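You operate a simulated robot arm through the tools that you are given. There is no shell and no other tool.

You are at the controls of a simulated two-armed robot. One attempt, no reset.

## Task
Take the sieve with the largest size on its label from the green bench and put it on the purple table. Fetch the seal box with the earliest date from the grey table and set it on top of the green cover. Carry the carrying tray with both arms and set it on the blue table. Take the marked crucible on the blue table and put it away on the wooden table. Put the fuse marked "57" from the blue table on the cream tape roll and the fuse that says "72" on the white filter plate there. Take the cream cylinder from the blue table and leave it on the draining board. Fetch the pan and set it on the hopper shelf. Open the grey table drawer, put the blue filter marked "clean" from the draining board in the inside of the grey table drawer, then shut the drawer. Put the grey filter labelled "75" from the brown table on top of the beige box and the grey filter marked "27" on top of the sample pot there. Do these in any order. Set down upright: seal box, marked crucible, fuse, blue filter, grey filter.
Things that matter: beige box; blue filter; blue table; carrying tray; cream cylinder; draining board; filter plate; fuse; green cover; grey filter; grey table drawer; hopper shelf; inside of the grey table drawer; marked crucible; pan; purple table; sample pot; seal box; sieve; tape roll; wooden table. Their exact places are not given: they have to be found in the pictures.

The check looks at the end state, three seconds after you hand in, the way a careful person would. Anything else that was tipped, shoved, dropped, spilled or broken makes it a failure. Lids that push on must go on centred and level and be pressed home; caps that screw on are set level and turned clockwise until they are tight.

## Robot
Two 7-joint arms with fingered hands on one trunk, on a base that drives. Base frame: it is fixed to the floor where the robot stands at the start and does not move with it; the origin is under the middle of the robot, x ahead of it, y to its left, z up. Units: m, rad, N and s.
The left shoulder is at the start at [0.03, 0.12, 1.038], the right one opposite. With the tool pointing down near the work surface each hand reaches from about 0.22 to 0.68 m from the robot's upright axis, wherever it stands, measured 20 degrees to its own side. Places, roughly: beige box [-6.75, -2.25, 0.75]; blue filter [-1.75, -5.5, 1]; blue table [-3.4, -3, 0.8]; carrying tray (28x17x9 cm) [-1.5, -3.2, 0.9]; cream cylinder (6x6x4 cm) [-3.7, -2.6, 0.8]; draining board [-1.9, -5.5, 0.9]; filter plate (12x12x2 cm) [-3.5, -2.9, 0.8]; fuse [-3.25, -2.75, 0.75]; green cover (11x11x4 cm) [-1.1, -2.4, 0.8]; grey filter [-7, -2, 0.75]; grey table drawer [-1.5, -2.8, 0.6]; hopper shelf [-6, -5.6, 0.6]; inside of the grey table drawer [-1.5, -2.8, 0.6]; marked crucible [-3, -3.5, 0.75]; pan (9x9x4 cm) [-2, -5.2, 0.9]; purple table [-1.4, 0.4, 0.8]; sample pot [-7, -2.25, 0.75]; seal box [-1, -2, 0.75]; sieve [0.5, 0, 0.75]; tape roll (8x8x3 cm) [-3.5, -2.3, 0.8]; wooden table [-3.5, 2.9, 0.8]. Payload 4 kg a hand.
The TCP of each hand is the grasp point between the finger pads, 0.019 m short of the fingertips. In the tool frame z runs along the fingers and y along their closing line. Largest opening 0.12 m; the body of the gripper starts 0.053 m behind the TCP. The gripper is a hand of 3 fingers: y runs from the thumb to the fingers, the wrist lies at [0, 0, -0.219] in the tool frame, and closing takes about 1.5 s.
Orientation is that of the tool frame in the base frame, as a unit quaternion [x, y, z, w]. With the fingers straight down and closing along the base's y, the tool's x points along the base's -x, its y along +y and its z along -z.

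## Interface
- The arms move only by the tool move_arm. It takes "left_motion", "right_motion" or both (then of equal length, played together; a hand with none holds still); each is a list of rows, each a list of 3 entries, a list of its own where there are three numbers: the opening, from 0 (shut) to 1 (fully open), then the shift along the tool's x, y, z in units of 100 mm (1.0 is 100 mm), then the turn, a rotation vector about the tool's x, y, z in units of 45 degrees (1.0 is 45 degrees). In form: [[gripper, [tx, ty, tz], [ax, ay, az]], ...]. A call has 1 to 20 rows; each row is the pose to reach, as a shift and turn from the pose commanded when the call began, along the tool's axes at that moment. A call with a number of a shift or a turn outside -1 to 1 is refused whole. Each row takes 0.2 s and may step no farther than 0.05 m and 0.15 rad from the row before; otherwise, or with a gripper value out of range, the whole call is refused. A pose out of reach is approached as far as the arm can. The call stops where the force on the tool passes 40 N (or 10 N more than at its start, if that is more) or the arm is blocked; 0.2 s more then pass. Each finger travels about 0.072 m/s and halts on what it meets, pressing with about 24 N; the grip force reading is that of the motor and also rises with nothing between the fingers. The clock runs only during rows and for 0.2 s after the last one: add rows that repeat a pose to give the fingers time. It gives the time, the measured TCP pose, the force on the tool (base axes), the opening and the grip force at its end, in the units of the frame above (readings bear some noise), with the torque about the TCP (base axes, N m) and any sound that the robot's microphone picked up.
- Cameras (640 x 400 px; columns grow to the right, rows downward): "scene" is now at [0.0543, -0.0114, 1.5799]; the picture's right is [-0.19, -0.98, 0.00], its down [-0.79, 0.15, -0.59] and it looks along [0.58, -0.11, -0.80] (base axes); focal length 273 px, centre (320, 200). "left" rides on the left gripper at [-0.066, -0.004, -0.079] in its tool frame; the picture's right is [0.05, -1.00, 0.00], its down [0.76, 0.04, -0.64] and it looks along [0.64, 0.03, 0.77] (tool axes); focal length 251 px, centre (320, 200). "right" rides on the right gripper at [0.066, -0.004, -0.079] in its tool frame; the picture's right is [0.05, 1.00, 0.00], its down [-0.76, 0.04, -0.64] and it looks along [-0.64, 0.03, 0.77] (tool axes); focal length 251 px, centre (320, 200).
- grab_frame(camera): a new picture of that camera. It takes no simulated time.
- raise_lower(by): slides the trunk up (or, below 0, down) by that many m; the arms and the scene camera ride with it, the base frame stays. It gives what a move gives, with no picture.
- steer(legs): drives the robot by 1 to 6 legs, each [ahead, turn to the left] in m and rad, along the robot's own axes; the way and the turn of a leg run together, so that a leg with both is an arc; at most 1.5 m and 3.142 rad a leg. The arms and the cameras ride along, it lands a little off, and it stops where it bumps. It gives what a move gives.
- hand_shape(shape, hand): the hand has 3 fingers and takes this shape, open, in about a second: jaw (thumb against the fingers, like two jaws); tri (thumb and two fingers); tip (a fingertip pinch); poke (one finger out to press); point (the index stretched); flat (the hand flat); cup (the hand cupped); fist (a fist). The gripper value then closes the fingers along that shape, each until it touches; the sizes above hold for jaw. It gives what a move gives, with no picture.
- turn_head(pan, tilt): turns the head with the scene camera to pan (to the left, within 2.094 rad either way) and tilt (down, from -0.506 to 1.204), counted from straight ahead of the robot. It gives what a move gives.
- measure_at(camera, pixels): for up to 12 pixels [column, row] of the newest picture of that camera ("zoom" is the newest enlarged one), the place [x, y, z] in the base frame of the surface seen there, good to about 0.002 m. It takes no simulated time.
- inspect(camera, box): a new picture of the part [left, top, right, bottom] of that camera's present view, enlarged. It takes no simulated time.
- hand_in(): hands the job in; it is judged then, once.

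Open the grippers and draw the arms clear of the work before you hand the job in, unless the task says otherwise.

The tools are called after "Request:" as name(argument=value, ...) on one line, values as JSON. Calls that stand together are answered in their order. move_arm: Moves the arms, as the interface text tells. Its arguments: {"type":"object","properties":{"left_motion":{"type":"array","items":{"type":"array"}},"right_motion":{"type":"array","items":{"type":"array"}}},"required":[]} The other tools are called the same way: raise_lower (by) slides the trunk up or down; hand_shape (shape, hand) gives the hand a shape; steer (legs) drives the base; turn_head (pan, tilt) turns the head that bears the scene camera; grab_frame (camera) takes a picture; measure_at (camera, pixels) gives the place of the surface under pixels of a picture; inspect (camera, box) takes an enlarged picture of a part of a camera's view; hand_in () hands the job in.

At the start:

```text
time_s: 0.0
left_tool_pos: [0.5231, 0.1807, 1.1193]
left_tool_rot: [-0.011, 1.0, 0.0, 0.0]
left_wrist_force: [-0.2, 0.3, -0.2]
left_ft_torque: [-0.04, 0.01, 0.01]
left_width: 0.1202
left_grasp_force: 0.1
left_shape: jaw
right_tool_pos: [0.344, -0.1649, 1.0405]
right_tool_rot: [-0.012, 1.0, 0.0, 0.0]
right_wrist_force: [1.0, 0.3, -0.1]
right_ft_torque: [0.02, -0.04, 0.01]
right_width: 0.1199
right_grasp_force: 0.1
right_shape: jaw
trunk travel left (down, up): [-0.25, 0.29]
robot x, y, heading: [0.002, 0.0005, 0.001]
head pan, tilt: [-0.192, 0.935]
```

scene: 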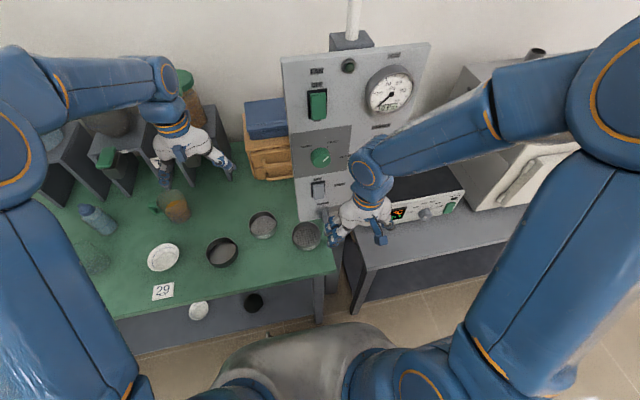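
right: 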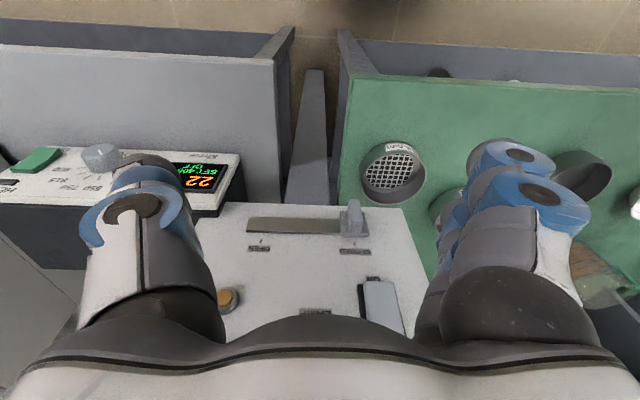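
left: 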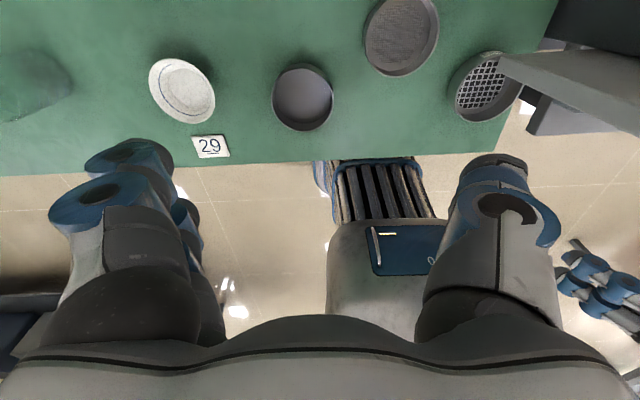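

The scene picture shows three round sieves at about (222,252), (263,225) and (306,235). I zoom in on them with the cameras to read the labels.

Request:
inspect(camera="scene", box=[140, 180, 340, 305])

Request:
inspect(camera="left", box=[240, 0, 540, 150])

Request:
inspect(camera="right", box=[340, 120, 640, 260])

Request:
measure_at(camera="scene", pixels=[[222, 252], [263, 225], [306, 235], [162, 257], [330, 265], [120, 315], [200, 310], [255, 302]])

```text
3.20 times, centred on (240, 242) of scene
```

zoom: 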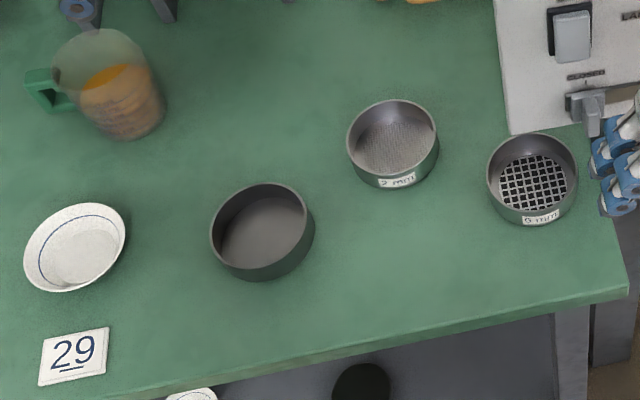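

```text
2.13 times, centred on (390, 75) of left
```

zoom: 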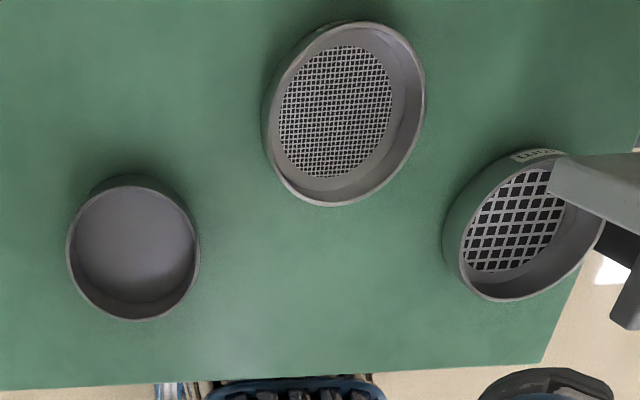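

```text
2.13 times, centred on (490, 190) of right
```

zoom: 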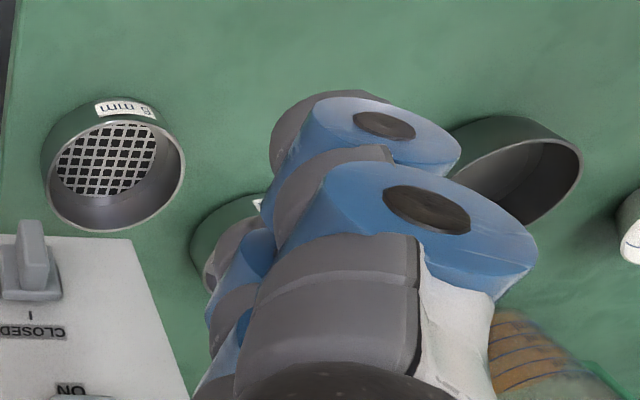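

```text
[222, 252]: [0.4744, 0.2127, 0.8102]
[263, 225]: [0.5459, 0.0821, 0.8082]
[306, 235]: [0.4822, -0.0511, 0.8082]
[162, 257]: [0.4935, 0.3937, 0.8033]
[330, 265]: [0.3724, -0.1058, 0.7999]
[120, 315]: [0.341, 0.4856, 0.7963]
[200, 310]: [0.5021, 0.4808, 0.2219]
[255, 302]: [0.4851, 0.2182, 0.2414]
```

The labels read about "2 mm" (middle) and "6 mm" (right); the left one has no mesh seen. I measure the rims of the right sieve and the surroundings.

Request:
inspect(camera="scene", box=[250, 190, 346, 250])

Request:
measure_at(camera="zoom", pixels=[[290, 290], [470, 285], [380, 215], [375, 370], [375, 385], [50, 150], [500, 100], [430, 60], [300, 200], [590, 300], [150, 300], [375, 300]])

```text
6.67 times, centred on (298, 220) of scene
```

zoom: 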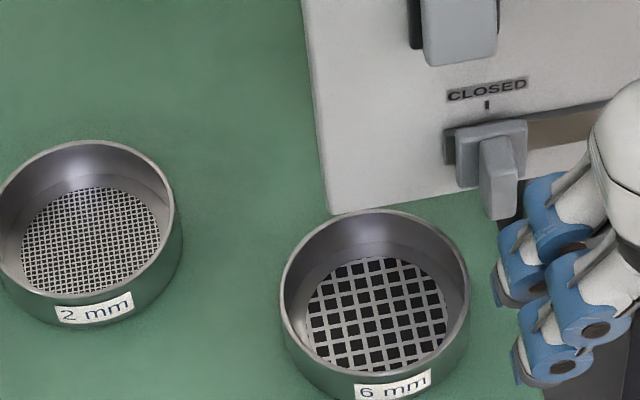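

```text
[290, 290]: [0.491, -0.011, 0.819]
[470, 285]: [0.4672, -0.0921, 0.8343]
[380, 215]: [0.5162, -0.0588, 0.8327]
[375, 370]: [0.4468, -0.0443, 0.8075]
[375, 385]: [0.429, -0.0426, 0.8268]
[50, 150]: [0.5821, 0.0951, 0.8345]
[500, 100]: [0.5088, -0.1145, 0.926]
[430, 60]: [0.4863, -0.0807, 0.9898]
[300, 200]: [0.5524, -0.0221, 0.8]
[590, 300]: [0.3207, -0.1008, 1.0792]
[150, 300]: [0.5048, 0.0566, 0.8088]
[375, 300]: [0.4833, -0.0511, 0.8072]
```

The 6 mm sieve centre is near (0.475,-0.051), about 9 cm across. I look around the bench more widely, to be sure no other sieve is there and to learn the panel geometry.

Request:
turn_head(pan=0.3, tilt=0.7)

Request:
grab_frame(camera="scene")

Request:
turn_head(pan=-0.2, tilt=0.5)

Request:
grab_frame(camera="scene")

```text
time_s: 0.9
left_tool_pos: [0.5233, 0.1813, 1.1186]
left_tool_rot: [-0.01, 1.0, 0.0, 0.0]
left_wrist_force: [0.3, 0.9, -0.6]
left_ft_torque: [-0.01, -0.05, -0.02]
left_width: 0.1197
left_grasp_force: 0.0
left_shape: jaw
right_tool_pos: [0.3428, -0.1637, 1.0403]
right_tool_rot: [-0.012, 1.0, -0.001, -0.001]
right_wrist_force: [0.9, 0.6, -0.4]
right_ft_torque: [0.01, -0.02, 0.01]
right_width: 0.1198
right_grasp_force: 0.1
right_shape: jaw
trunk travel left (down, up): [-0.25, 0.29]
robot x, y, heading: [-0.0007, 0.0058, 0.002]
head pan, tilt: [0.3, 0.7]
```

```text
taken
```

scene: 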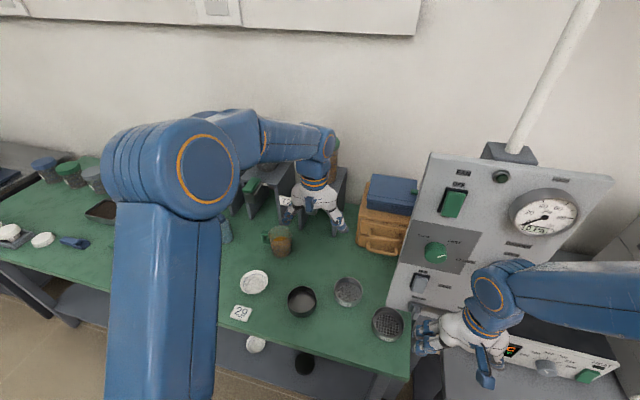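

```text
time_s: 1.9
left_tool_pos: [0.5231, 0.1811, 1.1203]
left_tool_rot: [-0.011, 1.0, 0.0, 0.001]
left_wrist_force: [-0.1, -0.2, 0.8]
left_ft_torque: [-0.02, -0.01, -0.01]
left_width: 0.1196
left_grasp_force: 0.1
left_shape: jaw
right_tool_pos: [0.3435, -0.1646, 1.0412]
right_tool_rot: [-0.011, 1.0, 0.0, 0.0]
right_wrist_force: [0.5, 0.1, 0.2]
right_ft_torque: [0.0, -0.02, -0.02]
right_width: 0.12
right_grasp_force: 0.1
right_shape: jaw
trunk travel left (down, up): [-0.25, 0.29]
robot x, y, heading: [0.0034, 0.0016, -0.003]
head pan, tilt: [-0.201, 0.499]
```

```text
taken
```

scene: 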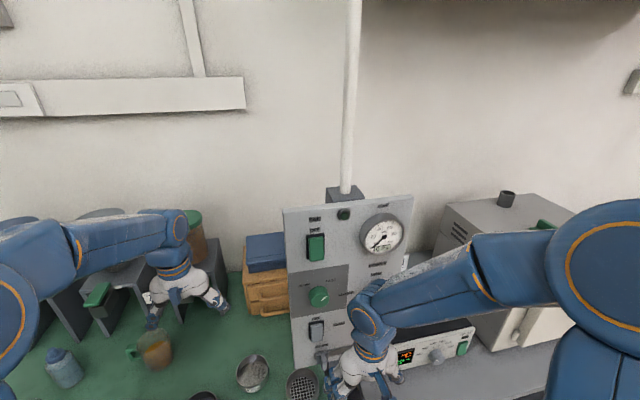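

I measure the panel's corners and knobs in this picture so the right hand avoids them.

Request:
measure_at(camera="scene", pixels=[[290, 220], [295, 350], [300, 365], [410, 200], [316, 247], [318, 296], [317, 330], [323, 358], [390, 260], [268, 300], [252, 373], [302, 383]])

Request:
inspect(camera="scene", box=[220, 280, 400, 400])

```text
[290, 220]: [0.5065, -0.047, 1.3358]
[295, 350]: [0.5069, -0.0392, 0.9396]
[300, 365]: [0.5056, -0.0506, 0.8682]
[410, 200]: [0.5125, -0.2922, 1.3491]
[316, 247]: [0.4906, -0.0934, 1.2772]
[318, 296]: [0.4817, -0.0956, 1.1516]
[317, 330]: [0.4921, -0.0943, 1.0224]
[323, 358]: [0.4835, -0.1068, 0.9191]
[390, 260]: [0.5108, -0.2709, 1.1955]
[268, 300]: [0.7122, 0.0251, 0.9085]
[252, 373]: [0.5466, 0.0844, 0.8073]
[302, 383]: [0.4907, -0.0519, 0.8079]
```

```text
3.33 times, centred on (310, 340) of scene
```

zoom: 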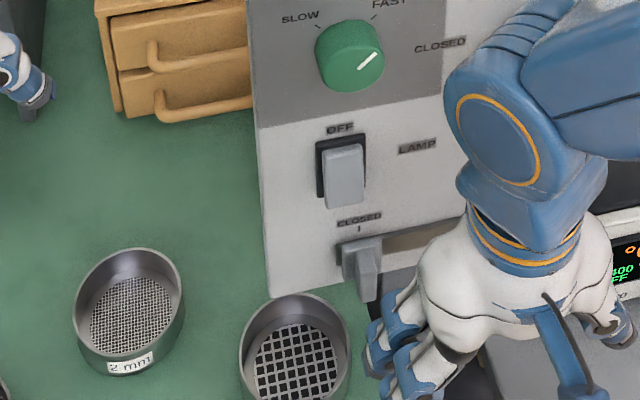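

The panel's front face is at x≈0.507 from y≈-0.04 rightward, right over the sieve's back edge, so the hand must come in tilted from the front-left. I measure the left hand's finger positions in its own picture to know how the fingers are laid out.

Request:
grab_frame(camera="left")

Request:
measure_at(camera="left", pixels=[[130, 150], [95, 195], [150, 180], [185, 225], [75, 220], [500, 165], [490, 205], [545, 225], [110, 260], [470, 260], [520, 200], [130, 195]])

```text
taken
```

left: 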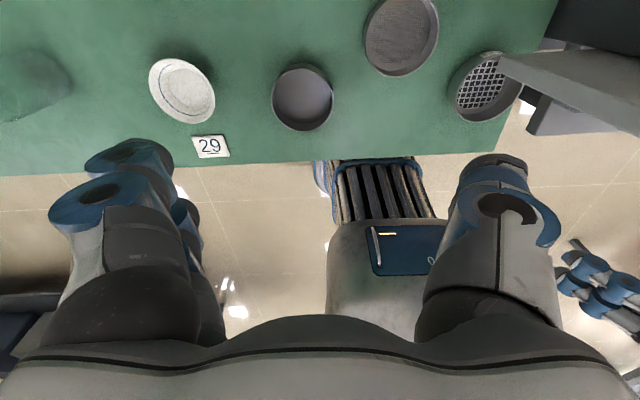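

```text
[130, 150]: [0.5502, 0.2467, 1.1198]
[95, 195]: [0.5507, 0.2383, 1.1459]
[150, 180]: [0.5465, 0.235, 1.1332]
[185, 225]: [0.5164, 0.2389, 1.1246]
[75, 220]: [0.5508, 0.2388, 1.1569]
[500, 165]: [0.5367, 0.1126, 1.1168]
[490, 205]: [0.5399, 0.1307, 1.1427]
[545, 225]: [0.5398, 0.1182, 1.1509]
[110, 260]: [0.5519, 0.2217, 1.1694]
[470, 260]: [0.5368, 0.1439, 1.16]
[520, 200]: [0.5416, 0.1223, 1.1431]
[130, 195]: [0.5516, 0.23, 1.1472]
```

The left hand's two fingers lie on its +y side at about ±0.018 along tool x, with the thumb opposite. I'll pinch the 6 mm sieve's front-left wall with the thumb inside. First I yaw the left hand 45° while moving it toward the sieve, and draw the right hand out of the way.

Request:
move_arm(left_motion=[[1, [0.147, -0.167, 0], [0, 0, -0.167]], [1, [0.293, -0.333, 0], [0, 0, -0.333]], [1, [0.44, -0.5, 0], [0, 0, -0.5]], [1, [0.587, -0.667, 0], [0, 0, -0.667]], [1, [0.733, -0.833, 0], [0, 0, -0.833]], [1, [0.88, -1.0, 0], [0, 0, -1.0]]], right_motion=[[1, [0.13, -0.167, -0.1], [0, 0, 0]], [1, [0.26, -0.333, -0.2], [0, 0, 0]], [1, [0.4, -0.5, -0.3], [0, 0, 0]], [1, [0.53, -0.667, -0.4], [0, 0, 0]], [1, [0.67, -0.833, -0.5], [0, 0, 0]], [1, [0.8, -1.0, -0.6], [0, 0, 0]]])

```text
time_s: 3.3
left_tool_pos: [0.4357, 0.0783, 1.1197]
left_tool_rot: [-0.394, 0.919, 0.0, 0.0]
left_wrist_force: [0.8, 0.0, 1.1]
left_ft_torque: [0.02, 0.0, -0.01]
left_width: 0.1198
left_grasp_force: 0.1
left_shape: jaw
right_tool_pos: [0.2639, -0.2664, 1.1006]
right_tool_rot: [-0.011, 1.0, 0.001, 0.0]
right_wrist_force: [-0.3, -1.7, -0.4]
right_ft_torque: [0.02, -0.02, -0.02]
right_width: 0.1199
right_grasp_force: 0.1
right_shape: jaw
trunk travel left (down, up): [-0.25, 0.29]
robot x, y, heading: [-0.0008, -0.0018, -0.003]
head pan, tilt: [-0.201, 0.499]
```

The left hand is now yawed 46°. I finish the yaw to 65° and bring it over the sieve's front-left wall at (0.435,-0.033).

Request:
move_arm(left_motion=[[0.8, [0.2, -0.19, 0.25], [0, 0, -0.1]], [0.6, [0.4, -0.38, 0.5], [0, 0, -0.2]], [0.5, [0.6, -0.57, 0.75], [0, 0, -0.3]], [0.5, [0.804, -0.765, 1.0], [0, 0, -0.413]], [0.5, [0.804, -0.765, 1.0], [0, 0, -0.413]]])

Request:
turn_head(pan=-0.15, tilt=0.95)

Request:
grab_frame(camera="scene")

Request:
grab_frame(camera="left")

```text
time_s: 4.5
left_tool_pos: [0.4371, -0.0304, 1.0194]
left_tool_rot: [-0.537, 0.843, 0.0, 0.0]
left_wrist_force: [-0.2, 0.2, 0.1]
left_ft_torque: [0.02, -0.05, 0.0]
left_width: 0.0604
left_grasp_force: 0.0
left_shape: jaw
right_tool_pos: [0.2648, -0.2648, 1.1007]
right_tool_rot: [-0.012, 1.0, -0.001, 0.0]
right_wrist_force: [-0.2, -0.7, 0.5]
right_ft_torque: [-0.02, -0.02, 0.01]
right_width: 0.1201
right_grasp_force: 0.0
right_shape: jaw
trunk travel left (down, up): [-0.25, 0.29]
robot x, y, heading: [0.0023, -0.0026, -0.001]
head pan, tilt: [-0.201, 0.499]
```

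```text
time_s: 5.4
left_tool_pos: [0.4368, -0.0315, 1.0197]
left_tool_rot: [-0.537, 0.844, 0.0, -0.001]
left_wrist_force: [0.0, 0.6, -0.2]
left_ft_torque: [-0.01, 0.03, 0.02]
left_width: 0.0603
left_grasp_force: 0.1
left_shape: jaw
right_tool_pos: [0.2668, -0.2647, 1.1003]
right_tool_rot: [-0.011, 1.0, -0.001, 0.0]
right_wrist_force: [0.5, -0.4, 0.2]
right_ft_torque: [-0.03, 0.0, -0.01]
right_width: 0.1201
right_grasp_force: 0.0
right_shape: jaw
trunk travel left (down, up): [-0.25, 0.29]
robot x, y, heading: [0.0023, 0.0047, -0.0]
head pan, tilt: [-0.15, 0.949]
```

```text
taken
```

scene: 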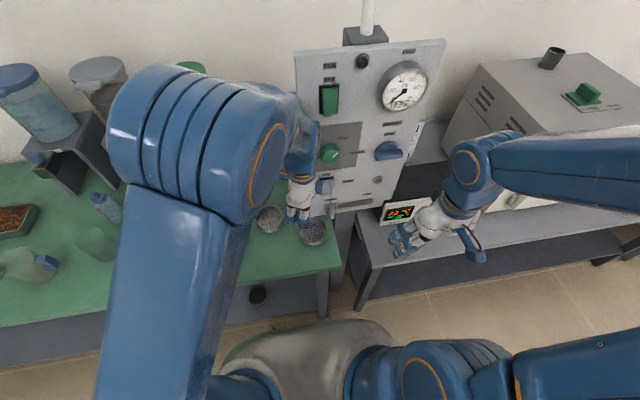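

```text
taken
```

left: 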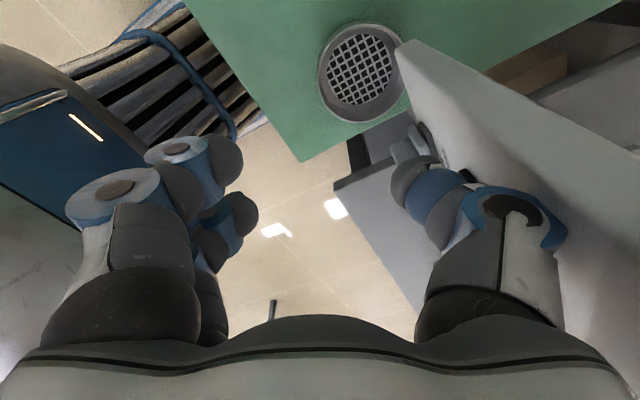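

The sieve sits right below the left hand at (360,72) in its picture. I measure its rim in this view to refine the pinch point.

Request:
inspect(camera="left", box=[290, 10, 450, 110])

Request:
measure_at(camera="zoom", pixels=[[118, 250], [470, 250], [290, 55], [330, 445], [200, 110], [160, 350], [280, 240], [50, 350], [137, 160], [300, 430], [480, 150], [400, 90]])

```text
4.00 times, centred on (370, 60) of left
```

zoom: 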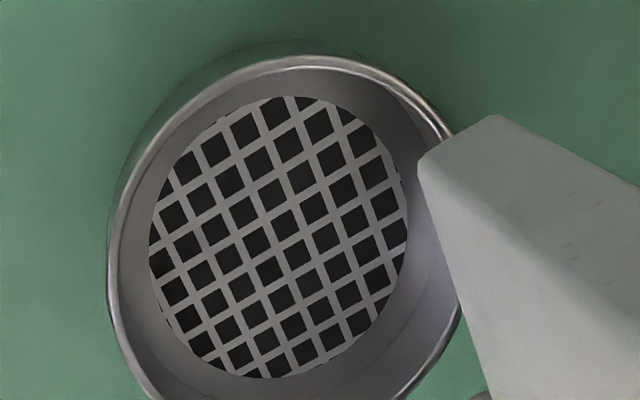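

```text
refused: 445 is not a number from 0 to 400
```

Request:
measure_at(camera="zoom", pixels=[[113, 250], [461, 310], [290, 62], [160, 145], [135, 350], [280, 240], [440, 370], [420, 165], [500, 118], [408, 390], [230, 80], [112, 290]])

```text
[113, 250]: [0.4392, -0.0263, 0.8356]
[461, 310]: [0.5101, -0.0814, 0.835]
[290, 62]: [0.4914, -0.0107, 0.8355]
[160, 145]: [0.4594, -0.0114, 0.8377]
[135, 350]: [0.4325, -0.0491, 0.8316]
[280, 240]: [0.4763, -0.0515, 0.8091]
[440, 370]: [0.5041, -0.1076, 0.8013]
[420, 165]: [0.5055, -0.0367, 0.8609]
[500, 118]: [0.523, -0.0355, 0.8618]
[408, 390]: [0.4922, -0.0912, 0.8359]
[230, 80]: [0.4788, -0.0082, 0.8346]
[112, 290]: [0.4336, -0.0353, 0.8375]
```

Fitted sieve centre is (0.475,-0.0525), r≈0.0435, with the panel's lower edge at z≈0.861 above its back part, so after gripping I must pull it forward before lifting. I descend 0.1 m at the pinch point.

Request:
move_arm(left_motion=[[0.5, [0.03, 0.035, 0.25], [0, 0, 0]], [0.5, [0.03, 0.035, 0.5], [0, 0, 0]], [0.5, [0.03, 0.035, 0.75], [0, 0, 0]], [0.5, [0.03, 0.035, 1.0], [0, 0, 0]]])

Request:
grab_frame(camera="left")

Request:
inspect(camera="scene", box=[240, 120, 400, 270])

```text
time_s: 6.4
left_tool_pos: [0.4328, -0.033, 0.9198]
left_tool_rot: [-0.536, 0.844, 0.0, 0.0]
left_wrist_force: [-0.7, -0.9, 0.4]
left_ft_torque: [-0.01, -0.01, 0.0]
left_width: 0.0604
left_grasp_force: 0.1
left_shape: jaw
right_tool_pos: [0.2656, -0.2656, 1.1018]
right_tool_rot: [-0.012, 1.0, 0.0, 0.0]
right_wrist_force: [0.8, -0.9, -0.1]
right_ft_torque: [-0.01, -0.03, -0.02]
right_width: 0.1199
right_grasp_force: 0.0
right_shape: jaw
trunk travel left (down, up): [-0.25, 0.29]
robot x, y, heading: [0.0003, -0.0008, -0.001]
head pan, tilt: [-0.15, 0.949]
```

```text
taken
```

left: 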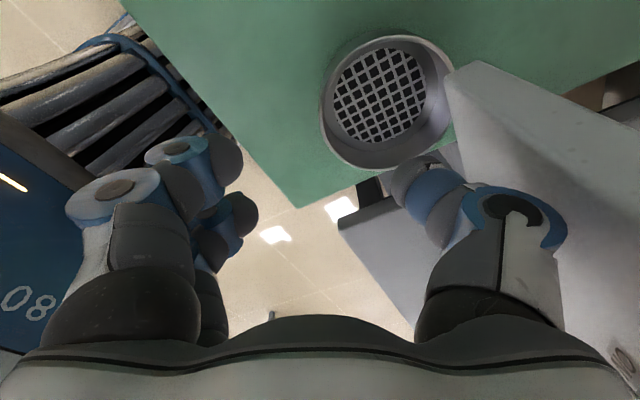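

```text
2.67 times, centred on (320, 195) of scene
```

zoom: 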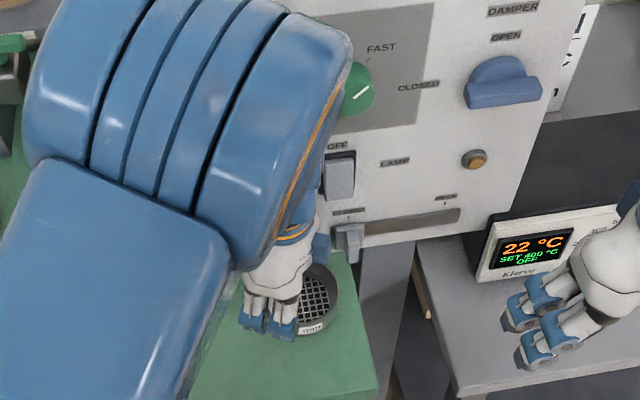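

The thumb clears the panel and lever. I go down in two steps to just above the rim and then to the pinch height, checking in between.

Request:
move_arm(left_motion=[[0.5, [0, 0, 0.2], [0, 0, 0]], [0.5, [0, 0, 0.4], [0, 0, 0]], [0.5, [0, 0, 0.55], [0, 0, 0]]])

Request:
grab_frame(camera="left")

Request:
inspect(camera="scene", box=[280, 160, 380, 260])

```text
time_s: 7.2
left_tool_pos: [0.4341, -0.033, 0.8648]
left_tool_rot: [-0.536, 0.844, 0.0, 0.0]
left_wrist_force: [0.5, -0.4, 0.2]
left_ft_torque: [-0.01, 0.02, -0.02]
left_width: 0.0605
left_grasp_force: 0.1
left_shape: jaw
right_tool_pos: [0.2653, -0.2655, 1.1003]
right_tool_rot: [-0.011, 1.0, -0.001, 0.0]
right_wrist_force: [0.1, 0.2, -0.9]
right_ft_torque: [-0.01, 0.02, -0.01]
right_width: 0.1197
right_grasp_force: 0.0
right_shape: jaw
trunk travel left (down, up): [-0.25, 0.29]
robot x, y, heading: [-0.001, -0.0018, 0.001]
head pan, tilt: [-0.15, 0.949]
```

```text
taken
```

left: 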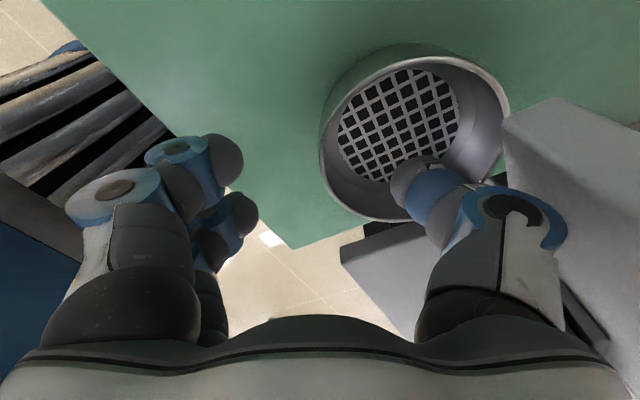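

```text
4.00 times, centred on (330, 210) of scene
```

zoom: 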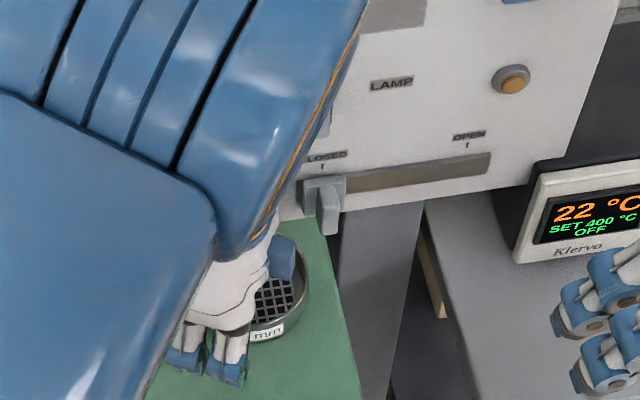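

The thumb sits over the inside of the sieve and the two fingers are outside. I lower 32 mm to the pinch height.

Request:
move_arm(left_motion=[[0.5, [0, 0, 0.12], [0, 0, 0]], [0.5, [0, 0, 0.22], [0, 0, 0]], [0.5, [0, 0, 0.32], [0, 0, 0]], [0.5, [0, 0, 0.32], [0, 0, 0]]])

Request:
grab_frame(camera="left")

```text
time_s: 8.2
left_tool_pos: [0.4336, -0.0332, 0.8329]
left_tool_rot: [-0.536, 0.844, 0.0, 0.0]
left_wrist_force: [-0.2, 0.6, 0.6]
left_ft_torque: [-0.02, 0.0, 0.0]
left_width: 0.0604
left_grasp_force: 0.0
left_shape: jaw
right_tool_pos: [0.2654, -0.2654, 1.1013]
right_tool_rot: [-0.012, 1.0, 0.0, 0.0]
right_wrist_force: [0.1, -0.2, -0.3]
right_ft_torque: [0.02, 0.01, 0.01]
right_width: 0.1199
right_grasp_force: 0.0
right_shape: jaw
trunk travel left (down, up): [-0.25, 0.29]
robot x, y, heading: [-0.0029, 0.0024, 0.0]
head pan, tilt: [-0.15, 0.949]
```

```text
taken
```

left: 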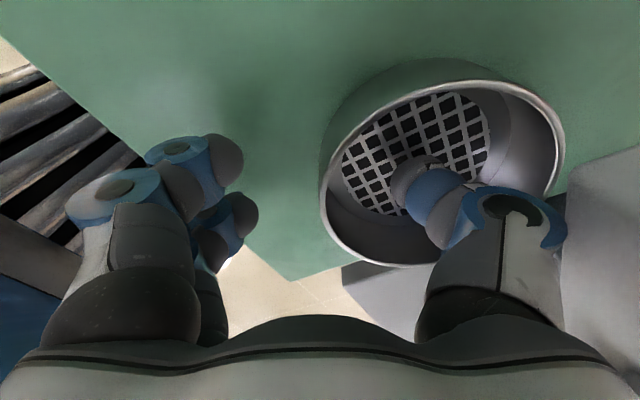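

The wall runs between thumb and fingers at column ~325. I close the hand in place.

Request:
move_arm(left_motion=[[0.35, [0, 0, 0], [0, 0, 0]], [0.2, [0, 0, 0], [0, 0, 0]], [0.1, [0, 0, 0], [0, 0, 0]], [0, [0, 0, 0], [0, 0, 0]], [0, [0, 0, 0], [0, 0, 0]], [0, [0, 0, 0], [0, 0, 0]], [0, [0, 0, 0], [0, 0, 0]]])

Request:
grab_frame(camera="left")

```text
time_s: 9.8
left_tool_pos: [0.4338, -0.0328, 0.8335]
left_tool_rot: [-0.537, 0.844, 0.0, 0.0]
left_wrist_force: [0.6, -0.4, -1.5]
left_ft_torque: [0.02, 0.05, -0.03]
left_width: 0.0
left_grasp_force: 24.2
left_shape: jaw
right_tool_pos: [0.266, -0.2652, 1.1005]
right_tool_rot: [-0.011, 1.0, 0.0, 0.001]
right_wrist_force: [0.0, -0.4, 0.3]
right_ft_torque: [0.02, -0.04, -0.01]
right_width: 0.1202
right_grasp_force: 0.0
right_shape: jaw
trunk travel left (down, up): [-0.25, 0.29]
robot x, y, heading: [0.0009, -0.0006, 0.001]
head pan, tilt: [-0.15, 0.949]
```

```text
taken
```

left: 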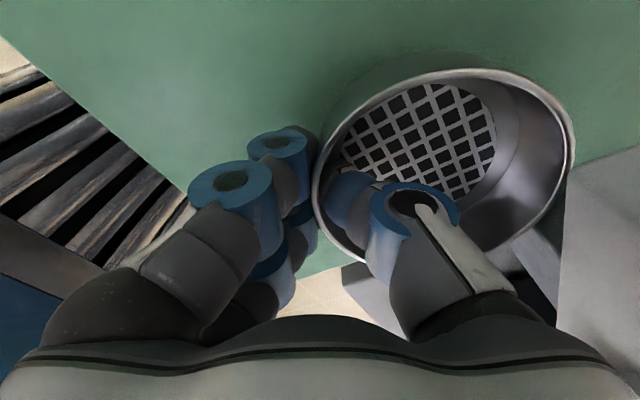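

The wall is between thumb and fingers (it is only a sheet, so width reads 0). I lift 10 mm and look.

Request:
move_arm(left_motion=[[0, [0, 0, -0.05], [0, 0, 0]], [0, [0, 0, -0.1], [0, 0, 0]], [0, [0, 0, -0.1], [0, 0, 0]]])

Request:
grab_frame(camera="left")

Request:
inspect(camera="scene", box=[280, 160, 380, 260])

```text
time_s: 10.6
left_tool_pos: [0.4338, -0.0329, 0.8432]
left_tool_rot: [-0.537, 0.844, 0.0, 0.0]
left_wrist_force: [0.4, 0.4, -0.4]
left_ft_torque: [0.02, 0.04, -0.01]
left_width: 0.0
left_grasp_force: 23.8
left_shape: jaw
right_tool_pos: [0.2653, -0.2658, 1.1005]
right_tool_rot: [-0.012, 1.0, 0.0, 0.0]
right_wrist_force: [-0.6, 1.5, 0.9]
right_ft_torque: [-0.01, -0.03, 0.0]
right_width: 0.1201
right_grasp_force: 0.1
right_shape: jaw
trunk travel left (down, up): [-0.25, 0.29]
robot x, y, heading: [0.0012, -0.0036, -0.003]
head pan, tilt: [-0.15, 0.949]
```

```text
taken
```

left: 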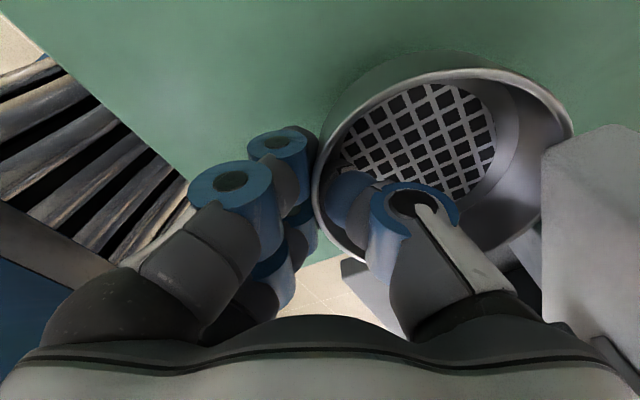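

```text
4.00 times, centred on (330, 210) of scene
```

zoom: 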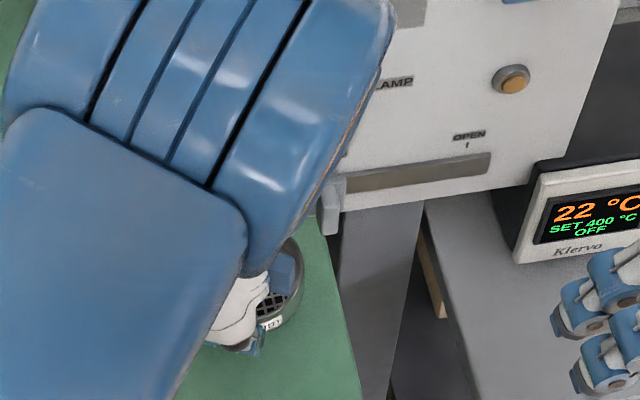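

The sieve rides with the hand, the panel having shifted in the view. I pull it 70 mm toward the robot to clear the panel, then raise it 100 mm.

Request:
move_arm(left_motion=[[0, [0.1, 0.21, -0.03], [0, 0, 0]], [0, [0.2, 0.42, -0.03], [0, 0, 0]], [0, [0.3, 0.63, -0.03], [0, 0, 0]], [0, [0.3, 0.63, -0.3], [0, 0, 0]], [0, [0.3, 0.63, -0.65], [0, 0, 0]], [0, [0.3, 0.63, -1.0], [0, 0, 0]]])

Request:
grab_frame(camera="left")

Request:
turn_head(pan=1.6, tilt=0.4)

Request:
grab_frame(camera="scene")

Request:
turn_head(pan=-1.6, tilt=0.4)

Request:
grab_frame(camera="scene")

```text
time_s: 12.0
left_tool_pos: [0.363, -0.0332, 0.9435]
left_tool_rot: [-0.536, 0.844, 0.0, 0.0]
left_wrist_force: [0.4, -0.2, -1.0]
left_ft_torque: [0.02, 0.01, -0.02]
left_width: 0.0
left_grasp_force: 23.8
left_shape: jaw
right_tool_pos: [0.2639, -0.267, 1.0996]
right_tool_rot: [-0.012, 1.0, 0.0, 0.0]
right_wrist_force: [-0.6, 0.0, -0.2]
right_ft_torque: [-0.01, 0.03, 0.02]
right_width: 0.1199
right_grasp_force: 0.0
right_shape: jaw
trunk travel left (down, up): [-0.25, 0.29]
robot x, y, heading: [-0.0003, -0.0022, 0.001]
head pan, tilt: [-0.15, 0.949]
```

```text
taken
```

left: 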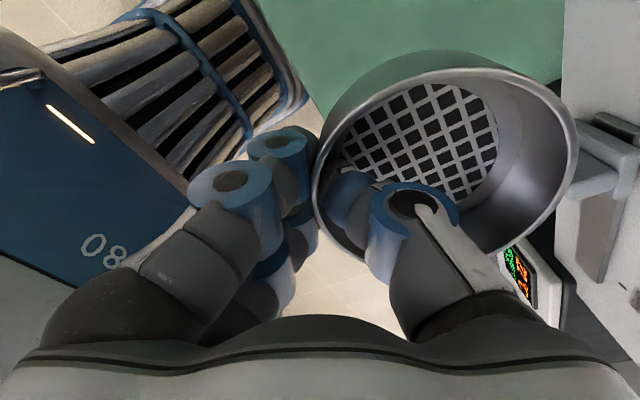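

```text
time_s: 13.7
left_tool_pos: [0.3635, -0.0345, 0.9421]
left_tool_rot: [-0.536, 0.844, 0.0, 0.001]
left_wrist_force: [0.5, -0.8, -1.0]
left_ft_torque: [0.02, 0.06, 0.01]
left_width: 0.0001
left_grasp_force: 23.7
left_shape: jaw
right_tool_pos: [0.2665, -0.2658, 1.1003]
right_tool_rot: [-0.011, 1.0, 0.0, 0.0]
right_wrist_force: [-0.5, -0.1, -0.1]
right_ft_torque: [-0.01, 0.01, -0.02]
right_width: 0.1199
right_grasp_force: 0.1
right_shape: jaw
trunk travel left (down, up): [-0.25, 0.29]
robot x, y, heading: [0.0016, -0.0015, 0.003]
head pan, tilt: [1.6, 0.4]
```

```text
taken
```

scene: 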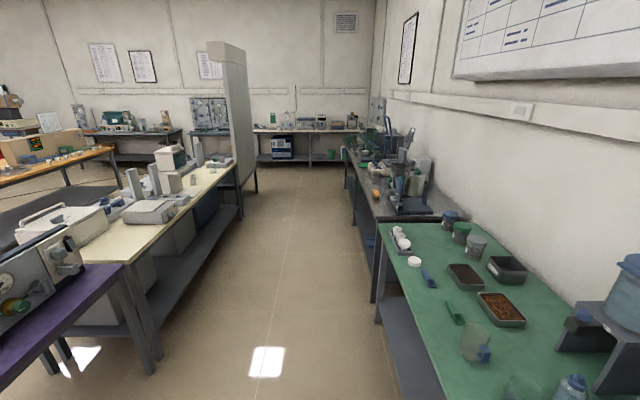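

```text
time_s: 16.5
left_tool_pos: [0.3641, -0.0332, 0.9436]
left_tool_rot: [-0.537, 0.843, -0.001, 0.0]
left_wrist_force: [-0.1, 0.0, -1.5]
left_ft_torque: [0.04, 0.02, 0.03]
left_width: 0.0
left_grasp_force: 23.8
left_shape: jaw
right_tool_pos: [0.2646, -0.2655, 1.1009]
right_tool_rot: [-0.012, 1.0, 0.0, 0.0]
right_wrist_force: [0.6, 0.1, 0.1]
right_ft_torque: [0.0, 0.01, 0.04]
right_width: 0.1198
right_grasp_force: 0.0
right_shape: jaw
trunk travel left (down, up): [-0.25, 0.29]
robot x, y, heading: [-0.0019, -0.0036, 0.002]
head pan, tilt: [-1.6, 0.4]
```

```text
taken
```

scene: 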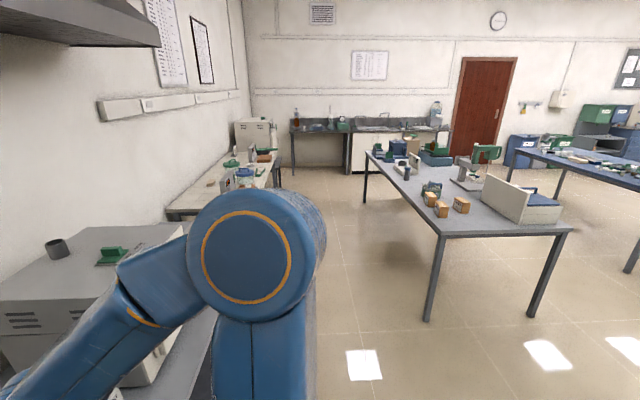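

The scene pictures show the grey table to the right with orange boxes, the sink at the far wall, and the purple table behind-left. I look over toward the purple table before driving.

Request:
turn_head(pan=2.09, tilt=0.45)

Request:
grab_frame(camera="scene")

Request:
turn_head(pan=-2.09, tilt=0.45)

Request:
grab_frame(camera="scene")

```text
time_s: 19.5
left_tool_pos: [0.3644, -0.0344, 0.9436]
left_tool_rot: [-0.537, 0.844, 0.0, 0.0]
left_wrist_force: [-0.3, 0.2, -0.3]
left_ft_torque: [0.03, 0.03, -0.01]
left_width: 0.0001
left_grasp_force: 24.5
left_shape: jaw
right_tool_pos: [0.2659, -0.2655, 1.1002]
right_tool_rot: [-0.011, 1.0, 0.0, 0.0]
right_wrist_force: [0.7, 0.5, -0.3]
right_ft_torque: [-0.03, 0.01, 0.03]
right_width: 0.1201
right_grasp_force: 0.0
right_shape: jaw
trunk travel left (down, up): [-0.25, 0.29]
robot x, y, heading: [0.0017, 0.0032, -0.003]
head pan, tilt: [2.089, 0.45]
```

```text
taken
```

scene: 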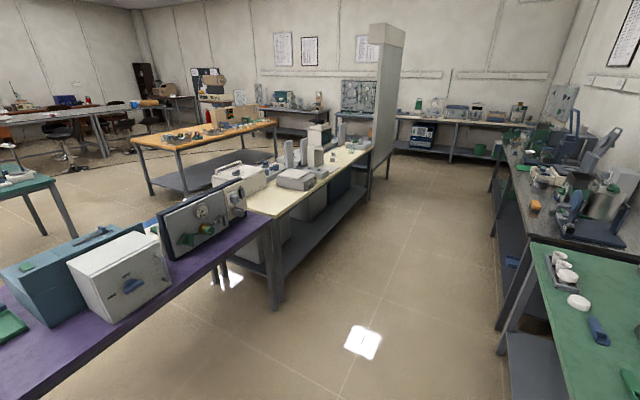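

```text
time_s: 22.9
left_tool_pos: [0.3648, -0.0335, 0.9431]
left_tool_rot: [-0.537, 0.844, 0.0, 0.0]
left_wrist_force: [0.5, 0.2, -0.9]
left_ft_torque: [0.01, 0.05, -0.03]
left_width: 0.0
left_grasp_force: 24.4
left_shape: jaw
right_tool_pos: [0.265, -0.2658, 1.1006]
right_tool_rot: [-0.012, 1.0, 0.0, 0.0]
right_wrist_force: [-0.1, 0.4, 0.3]
right_ft_torque: [-0.02, 0.01, -0.01]
right_width: 0.1199
right_grasp_force: 0.0
right_shape: jaw
trunk travel left (down, up): [-0.25, 0.29]
robot x, y, heading: [-0.0004, -0.0004, 0.001]
head pan, tilt: [-2.089, 0.45]
```

```text
taken
```

scene: 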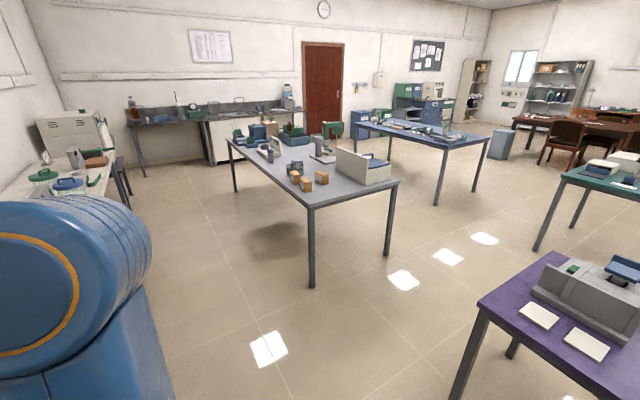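

I measure the purple table's edges and nearby items in this last view, plus the grey table corners.

Request:
measure_at(camera="scene", pixels=[[482, 305], [560, 260], [590, 360], [535, 335], [540, 316], [585, 343], [395, 190], [310, 205], [230, 140], [345, 160], [307, 180], [320, 176]])

Request:
inspect(camera="scene", box=[220, 90, 400, 210])

```text
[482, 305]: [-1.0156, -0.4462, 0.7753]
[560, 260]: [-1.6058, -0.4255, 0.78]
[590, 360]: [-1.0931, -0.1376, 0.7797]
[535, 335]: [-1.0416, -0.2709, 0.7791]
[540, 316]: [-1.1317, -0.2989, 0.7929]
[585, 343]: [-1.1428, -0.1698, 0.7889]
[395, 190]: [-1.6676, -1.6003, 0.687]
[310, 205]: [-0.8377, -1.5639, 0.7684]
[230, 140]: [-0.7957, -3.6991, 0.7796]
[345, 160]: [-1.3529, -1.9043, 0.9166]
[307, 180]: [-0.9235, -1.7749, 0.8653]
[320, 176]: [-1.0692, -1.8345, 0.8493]
```

```text
3.33 times, centred on (310, 150) of scene
```

zoom: 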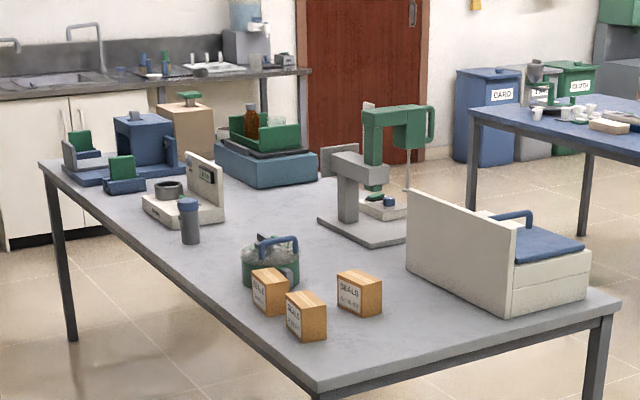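

Purple table's near edge is x≈-1.01 (z≈0.78). I back off from the bench, turn half round with the sieve held up, and look at the purple table.

Request:
steer(legs=[[-0.35, 0], [0, 1.5708], [0, 1.5708]])

Request:
turn_head(pan=0, tilt=0.7)

Request:
grab_frame(camera="scene")

```text
time_s: 27.4
left_tool_pos: [-0.0831, 0.2472, 0.9434]
left_tool_rot: [0.833, -0.554, 0.0, 0.001]
left_wrist_force: [0.3, 1.0, -0.9]
left_ft_torque: [-0.07, 0.04, 0.05]
left_width: 0.0001
left_grasp_force: 23.9
left_shape: jaw
right_tool_pos: [0.0218, 0.0182, 1.1005]
right_tool_rot: [-0.418, 0.909, -0.002, -0.001]
right_wrist_force: [0.4, -0.1, -0.1]
right_ft_torque: [-0.05, 0.01, 0.0]
right_width: 0.12
right_grasp_force: 0.0
right_shape: jaw
trunk travel left (down, up): [-0.25, 0.29]
robot x, y, heading: [-0.3261, -0.0348, 0.831]
head pan, tilt: [-2.089, 0.45]
stopped in leg 2: the robot was blocked; the commanded pose is now the measured one
```

```text
time_s: 29.4
left_tool_pos: [-0.0822, 0.243, 0.9424]
left_tool_rot: [0.832, -0.555, 0.0, 0.0]
left_wrist_force: [-0.4, 0.5, -0.8]
left_ft_torque: [-0.01, 0.06, 0.01]
left_width: 0.0
left_grasp_force: 23.6
left_shape: jaw
right_tool_pos: [0.0237, 0.0166, 1.0999]
right_tool_rot: [-0.417, 0.909, 0.001, 0.0]
right_wrist_force: [0.2, -0.2, 0.5]
right_ft_torque: [0.02, 0.03, 0.0]
right_width: 0.12
right_grasp_force: 0.0
right_shape: jaw
trunk travel left (down, up): [-0.25, 0.29]
robot x, y, heading: [-0.3251, -0.0316, 0.835]
head pan, tilt: [0.0, 0.7]
```

```text
taken
```

scene: 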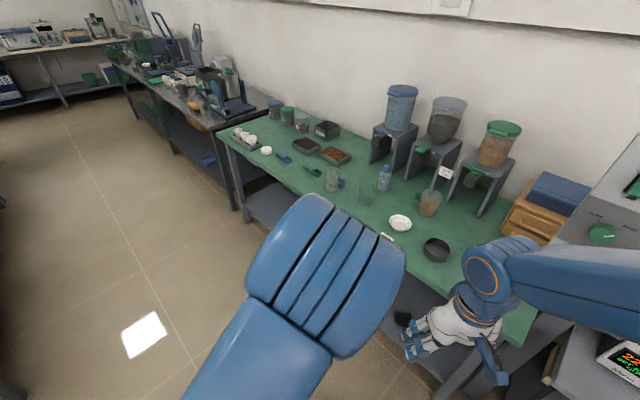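

The turn stopped at heading 0.83, so something blocked it. I look around for what it is before moving further.

Request:
turn_head(pan=2.09, tilt=0.9)

Request:
grab_frame(camera="scene")

Request:
turn_head(pan=-2.09, tilt=0.9)

Request:
grab_frame(camera="scene")

Request:
grab_frame(camera="left")

Request:
grab_frame(camera="right")

```text
time_s: 31.3
left_tool_pos: [-0.0828, 0.2425, 0.9434]
left_tool_rot: [0.832, -0.555, 0.0, 0.0]
left_wrist_force: [-0.7, 0.4, -0.5]
left_ft_torque: [0.01, 0.05, -0.02]
left_width: 0.0
left_grasp_force: 24.2
left_shape: jaw
right_tool_pos: [0.0235, 0.0152, 1.1007]
right_tool_rot: [-0.416, 0.909, -0.001, 0.0]
right_wrist_force: [0.0, 0.3, -0.7]
right_ft_torque: [0.0, 0.0, 0.02]
right_width: 0.1199
right_grasp_force: 0.1
right_shape: jaw
trunk travel left (down, up): [-0.25, 0.29]
robot x, y, heading: [-0.323, -0.0326, 0.837]
head pan, tilt: [2.089, 0.901]
```

```text
taken
```

scene: 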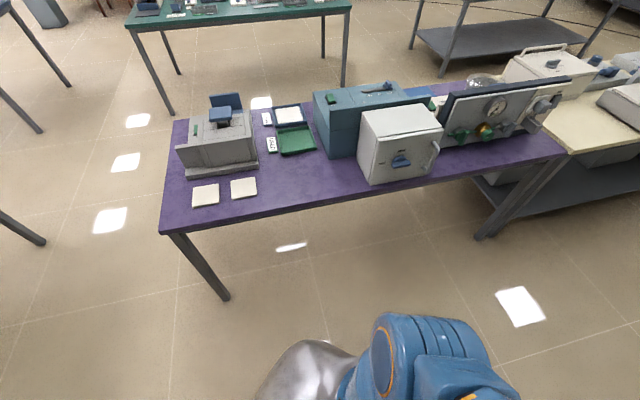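

```text
time_s: 34.7
left_tool_pos: [-0.0828, 0.2443, 0.9437]
left_tool_rot: [0.832, -0.555, 0.0, 0.0]
left_wrist_force: [0.4, -0.1, 0.0]
left_ft_torque: [-0.02, 0.01, 0.03]
left_width: 0.0002
left_grasp_force: 24.2
left_shape: jaw
right_tool_pos: [0.0237, 0.0155, 1.1012]
right_tool_rot: [-0.417, 0.909, 0.001, 0.0]
right_wrist_force: [-0.3, -0.9, 0.8]
right_ft_torque: [0.03, -0.01, 0.01]
right_width: 0.1201
right_grasp_force: 0.0
right_shape: jaw
trunk travel left (down, up): [-0.25, 0.29]
robot x, y, heading: [-0.3226, -0.0323, 0.836]
head pan, tilt: [-2.089, 0.901]
```

```text
taken
```

scene: 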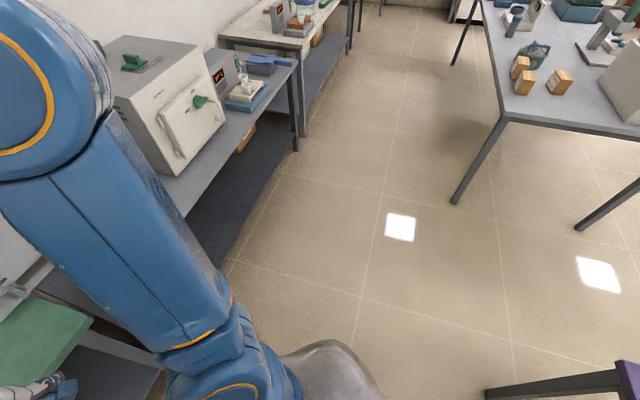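

```text
taken
```

left: 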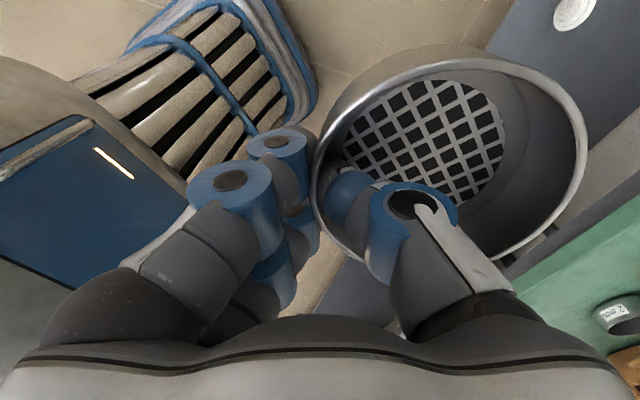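

```text
taken
```

right: 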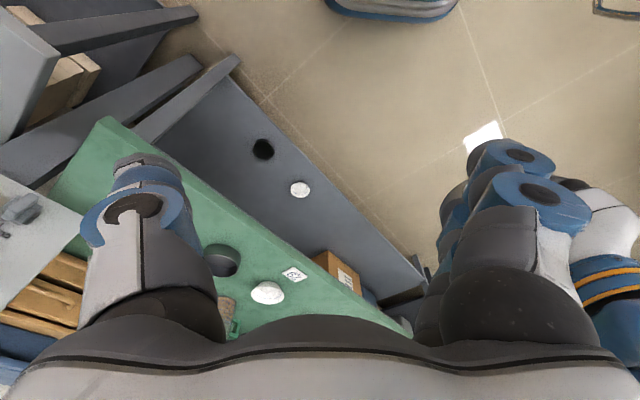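

I measure the arm, bench corner, furnace and purple table corner in the newest scene picture to find the contact.

Request:
measure_at(camera="scene", pixels=[[30, 100], [100, 200], [80, 120], [190, 300], [60, 310], [15, 290], [160, 80], [170, 185], [600, 370], [320, 360], [30, 380], [225, 320]])

Request:
turn_head(pan=-1.2, tilt=0.9)

Request:
grab_frame(camera="scene")

```text
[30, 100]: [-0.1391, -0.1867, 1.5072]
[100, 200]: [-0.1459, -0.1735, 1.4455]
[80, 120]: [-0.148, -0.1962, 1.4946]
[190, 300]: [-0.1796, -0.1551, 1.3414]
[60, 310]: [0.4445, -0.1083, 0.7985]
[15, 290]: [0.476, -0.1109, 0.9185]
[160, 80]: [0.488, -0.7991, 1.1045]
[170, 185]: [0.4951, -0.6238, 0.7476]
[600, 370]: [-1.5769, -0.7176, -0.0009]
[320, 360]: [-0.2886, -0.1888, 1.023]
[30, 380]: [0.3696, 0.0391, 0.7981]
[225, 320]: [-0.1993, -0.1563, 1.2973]
```

```text
time_s: 35.9
left_tool_pos: [-0.0827, 0.244, 0.9433]
left_tool_rot: [0.832, -0.555, 0.0, 0.0]
left_wrist_force: [-0.8, -0.3, -1.3]
left_ft_torque: [-0.06, 0.02, 0.0]
left_width: 0.0
left_grasp_force: 24.0
left_shape: jaw
right_tool_pos: [0.0239, 0.0156, 1.1]
right_tool_rot: [-0.417, 0.909, 0.0, 0.0]
right_wrist_force: [0.2, 0.3, -0.3]
right_ft_torque: [-0.03, -0.01, -0.02]
right_width: 0.12
right_grasp_force: 0.0
right_shape: jaw
trunk travel left (down, up): [-0.25, 0.29]
robot x, y, heading: [-0.3285, -0.0326, 0.841]
head pan, tilt: [-1.201, 0.901]
```

```text
taken
```

scene: 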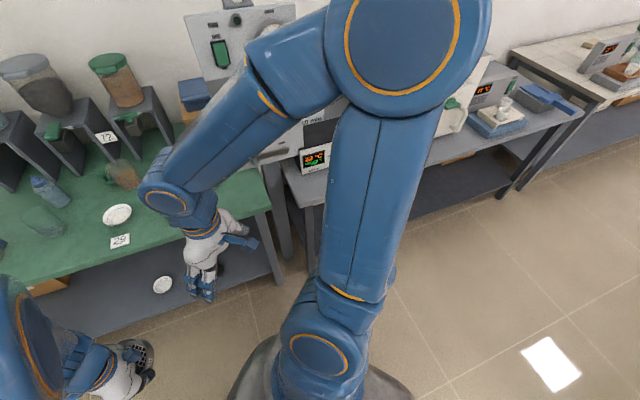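

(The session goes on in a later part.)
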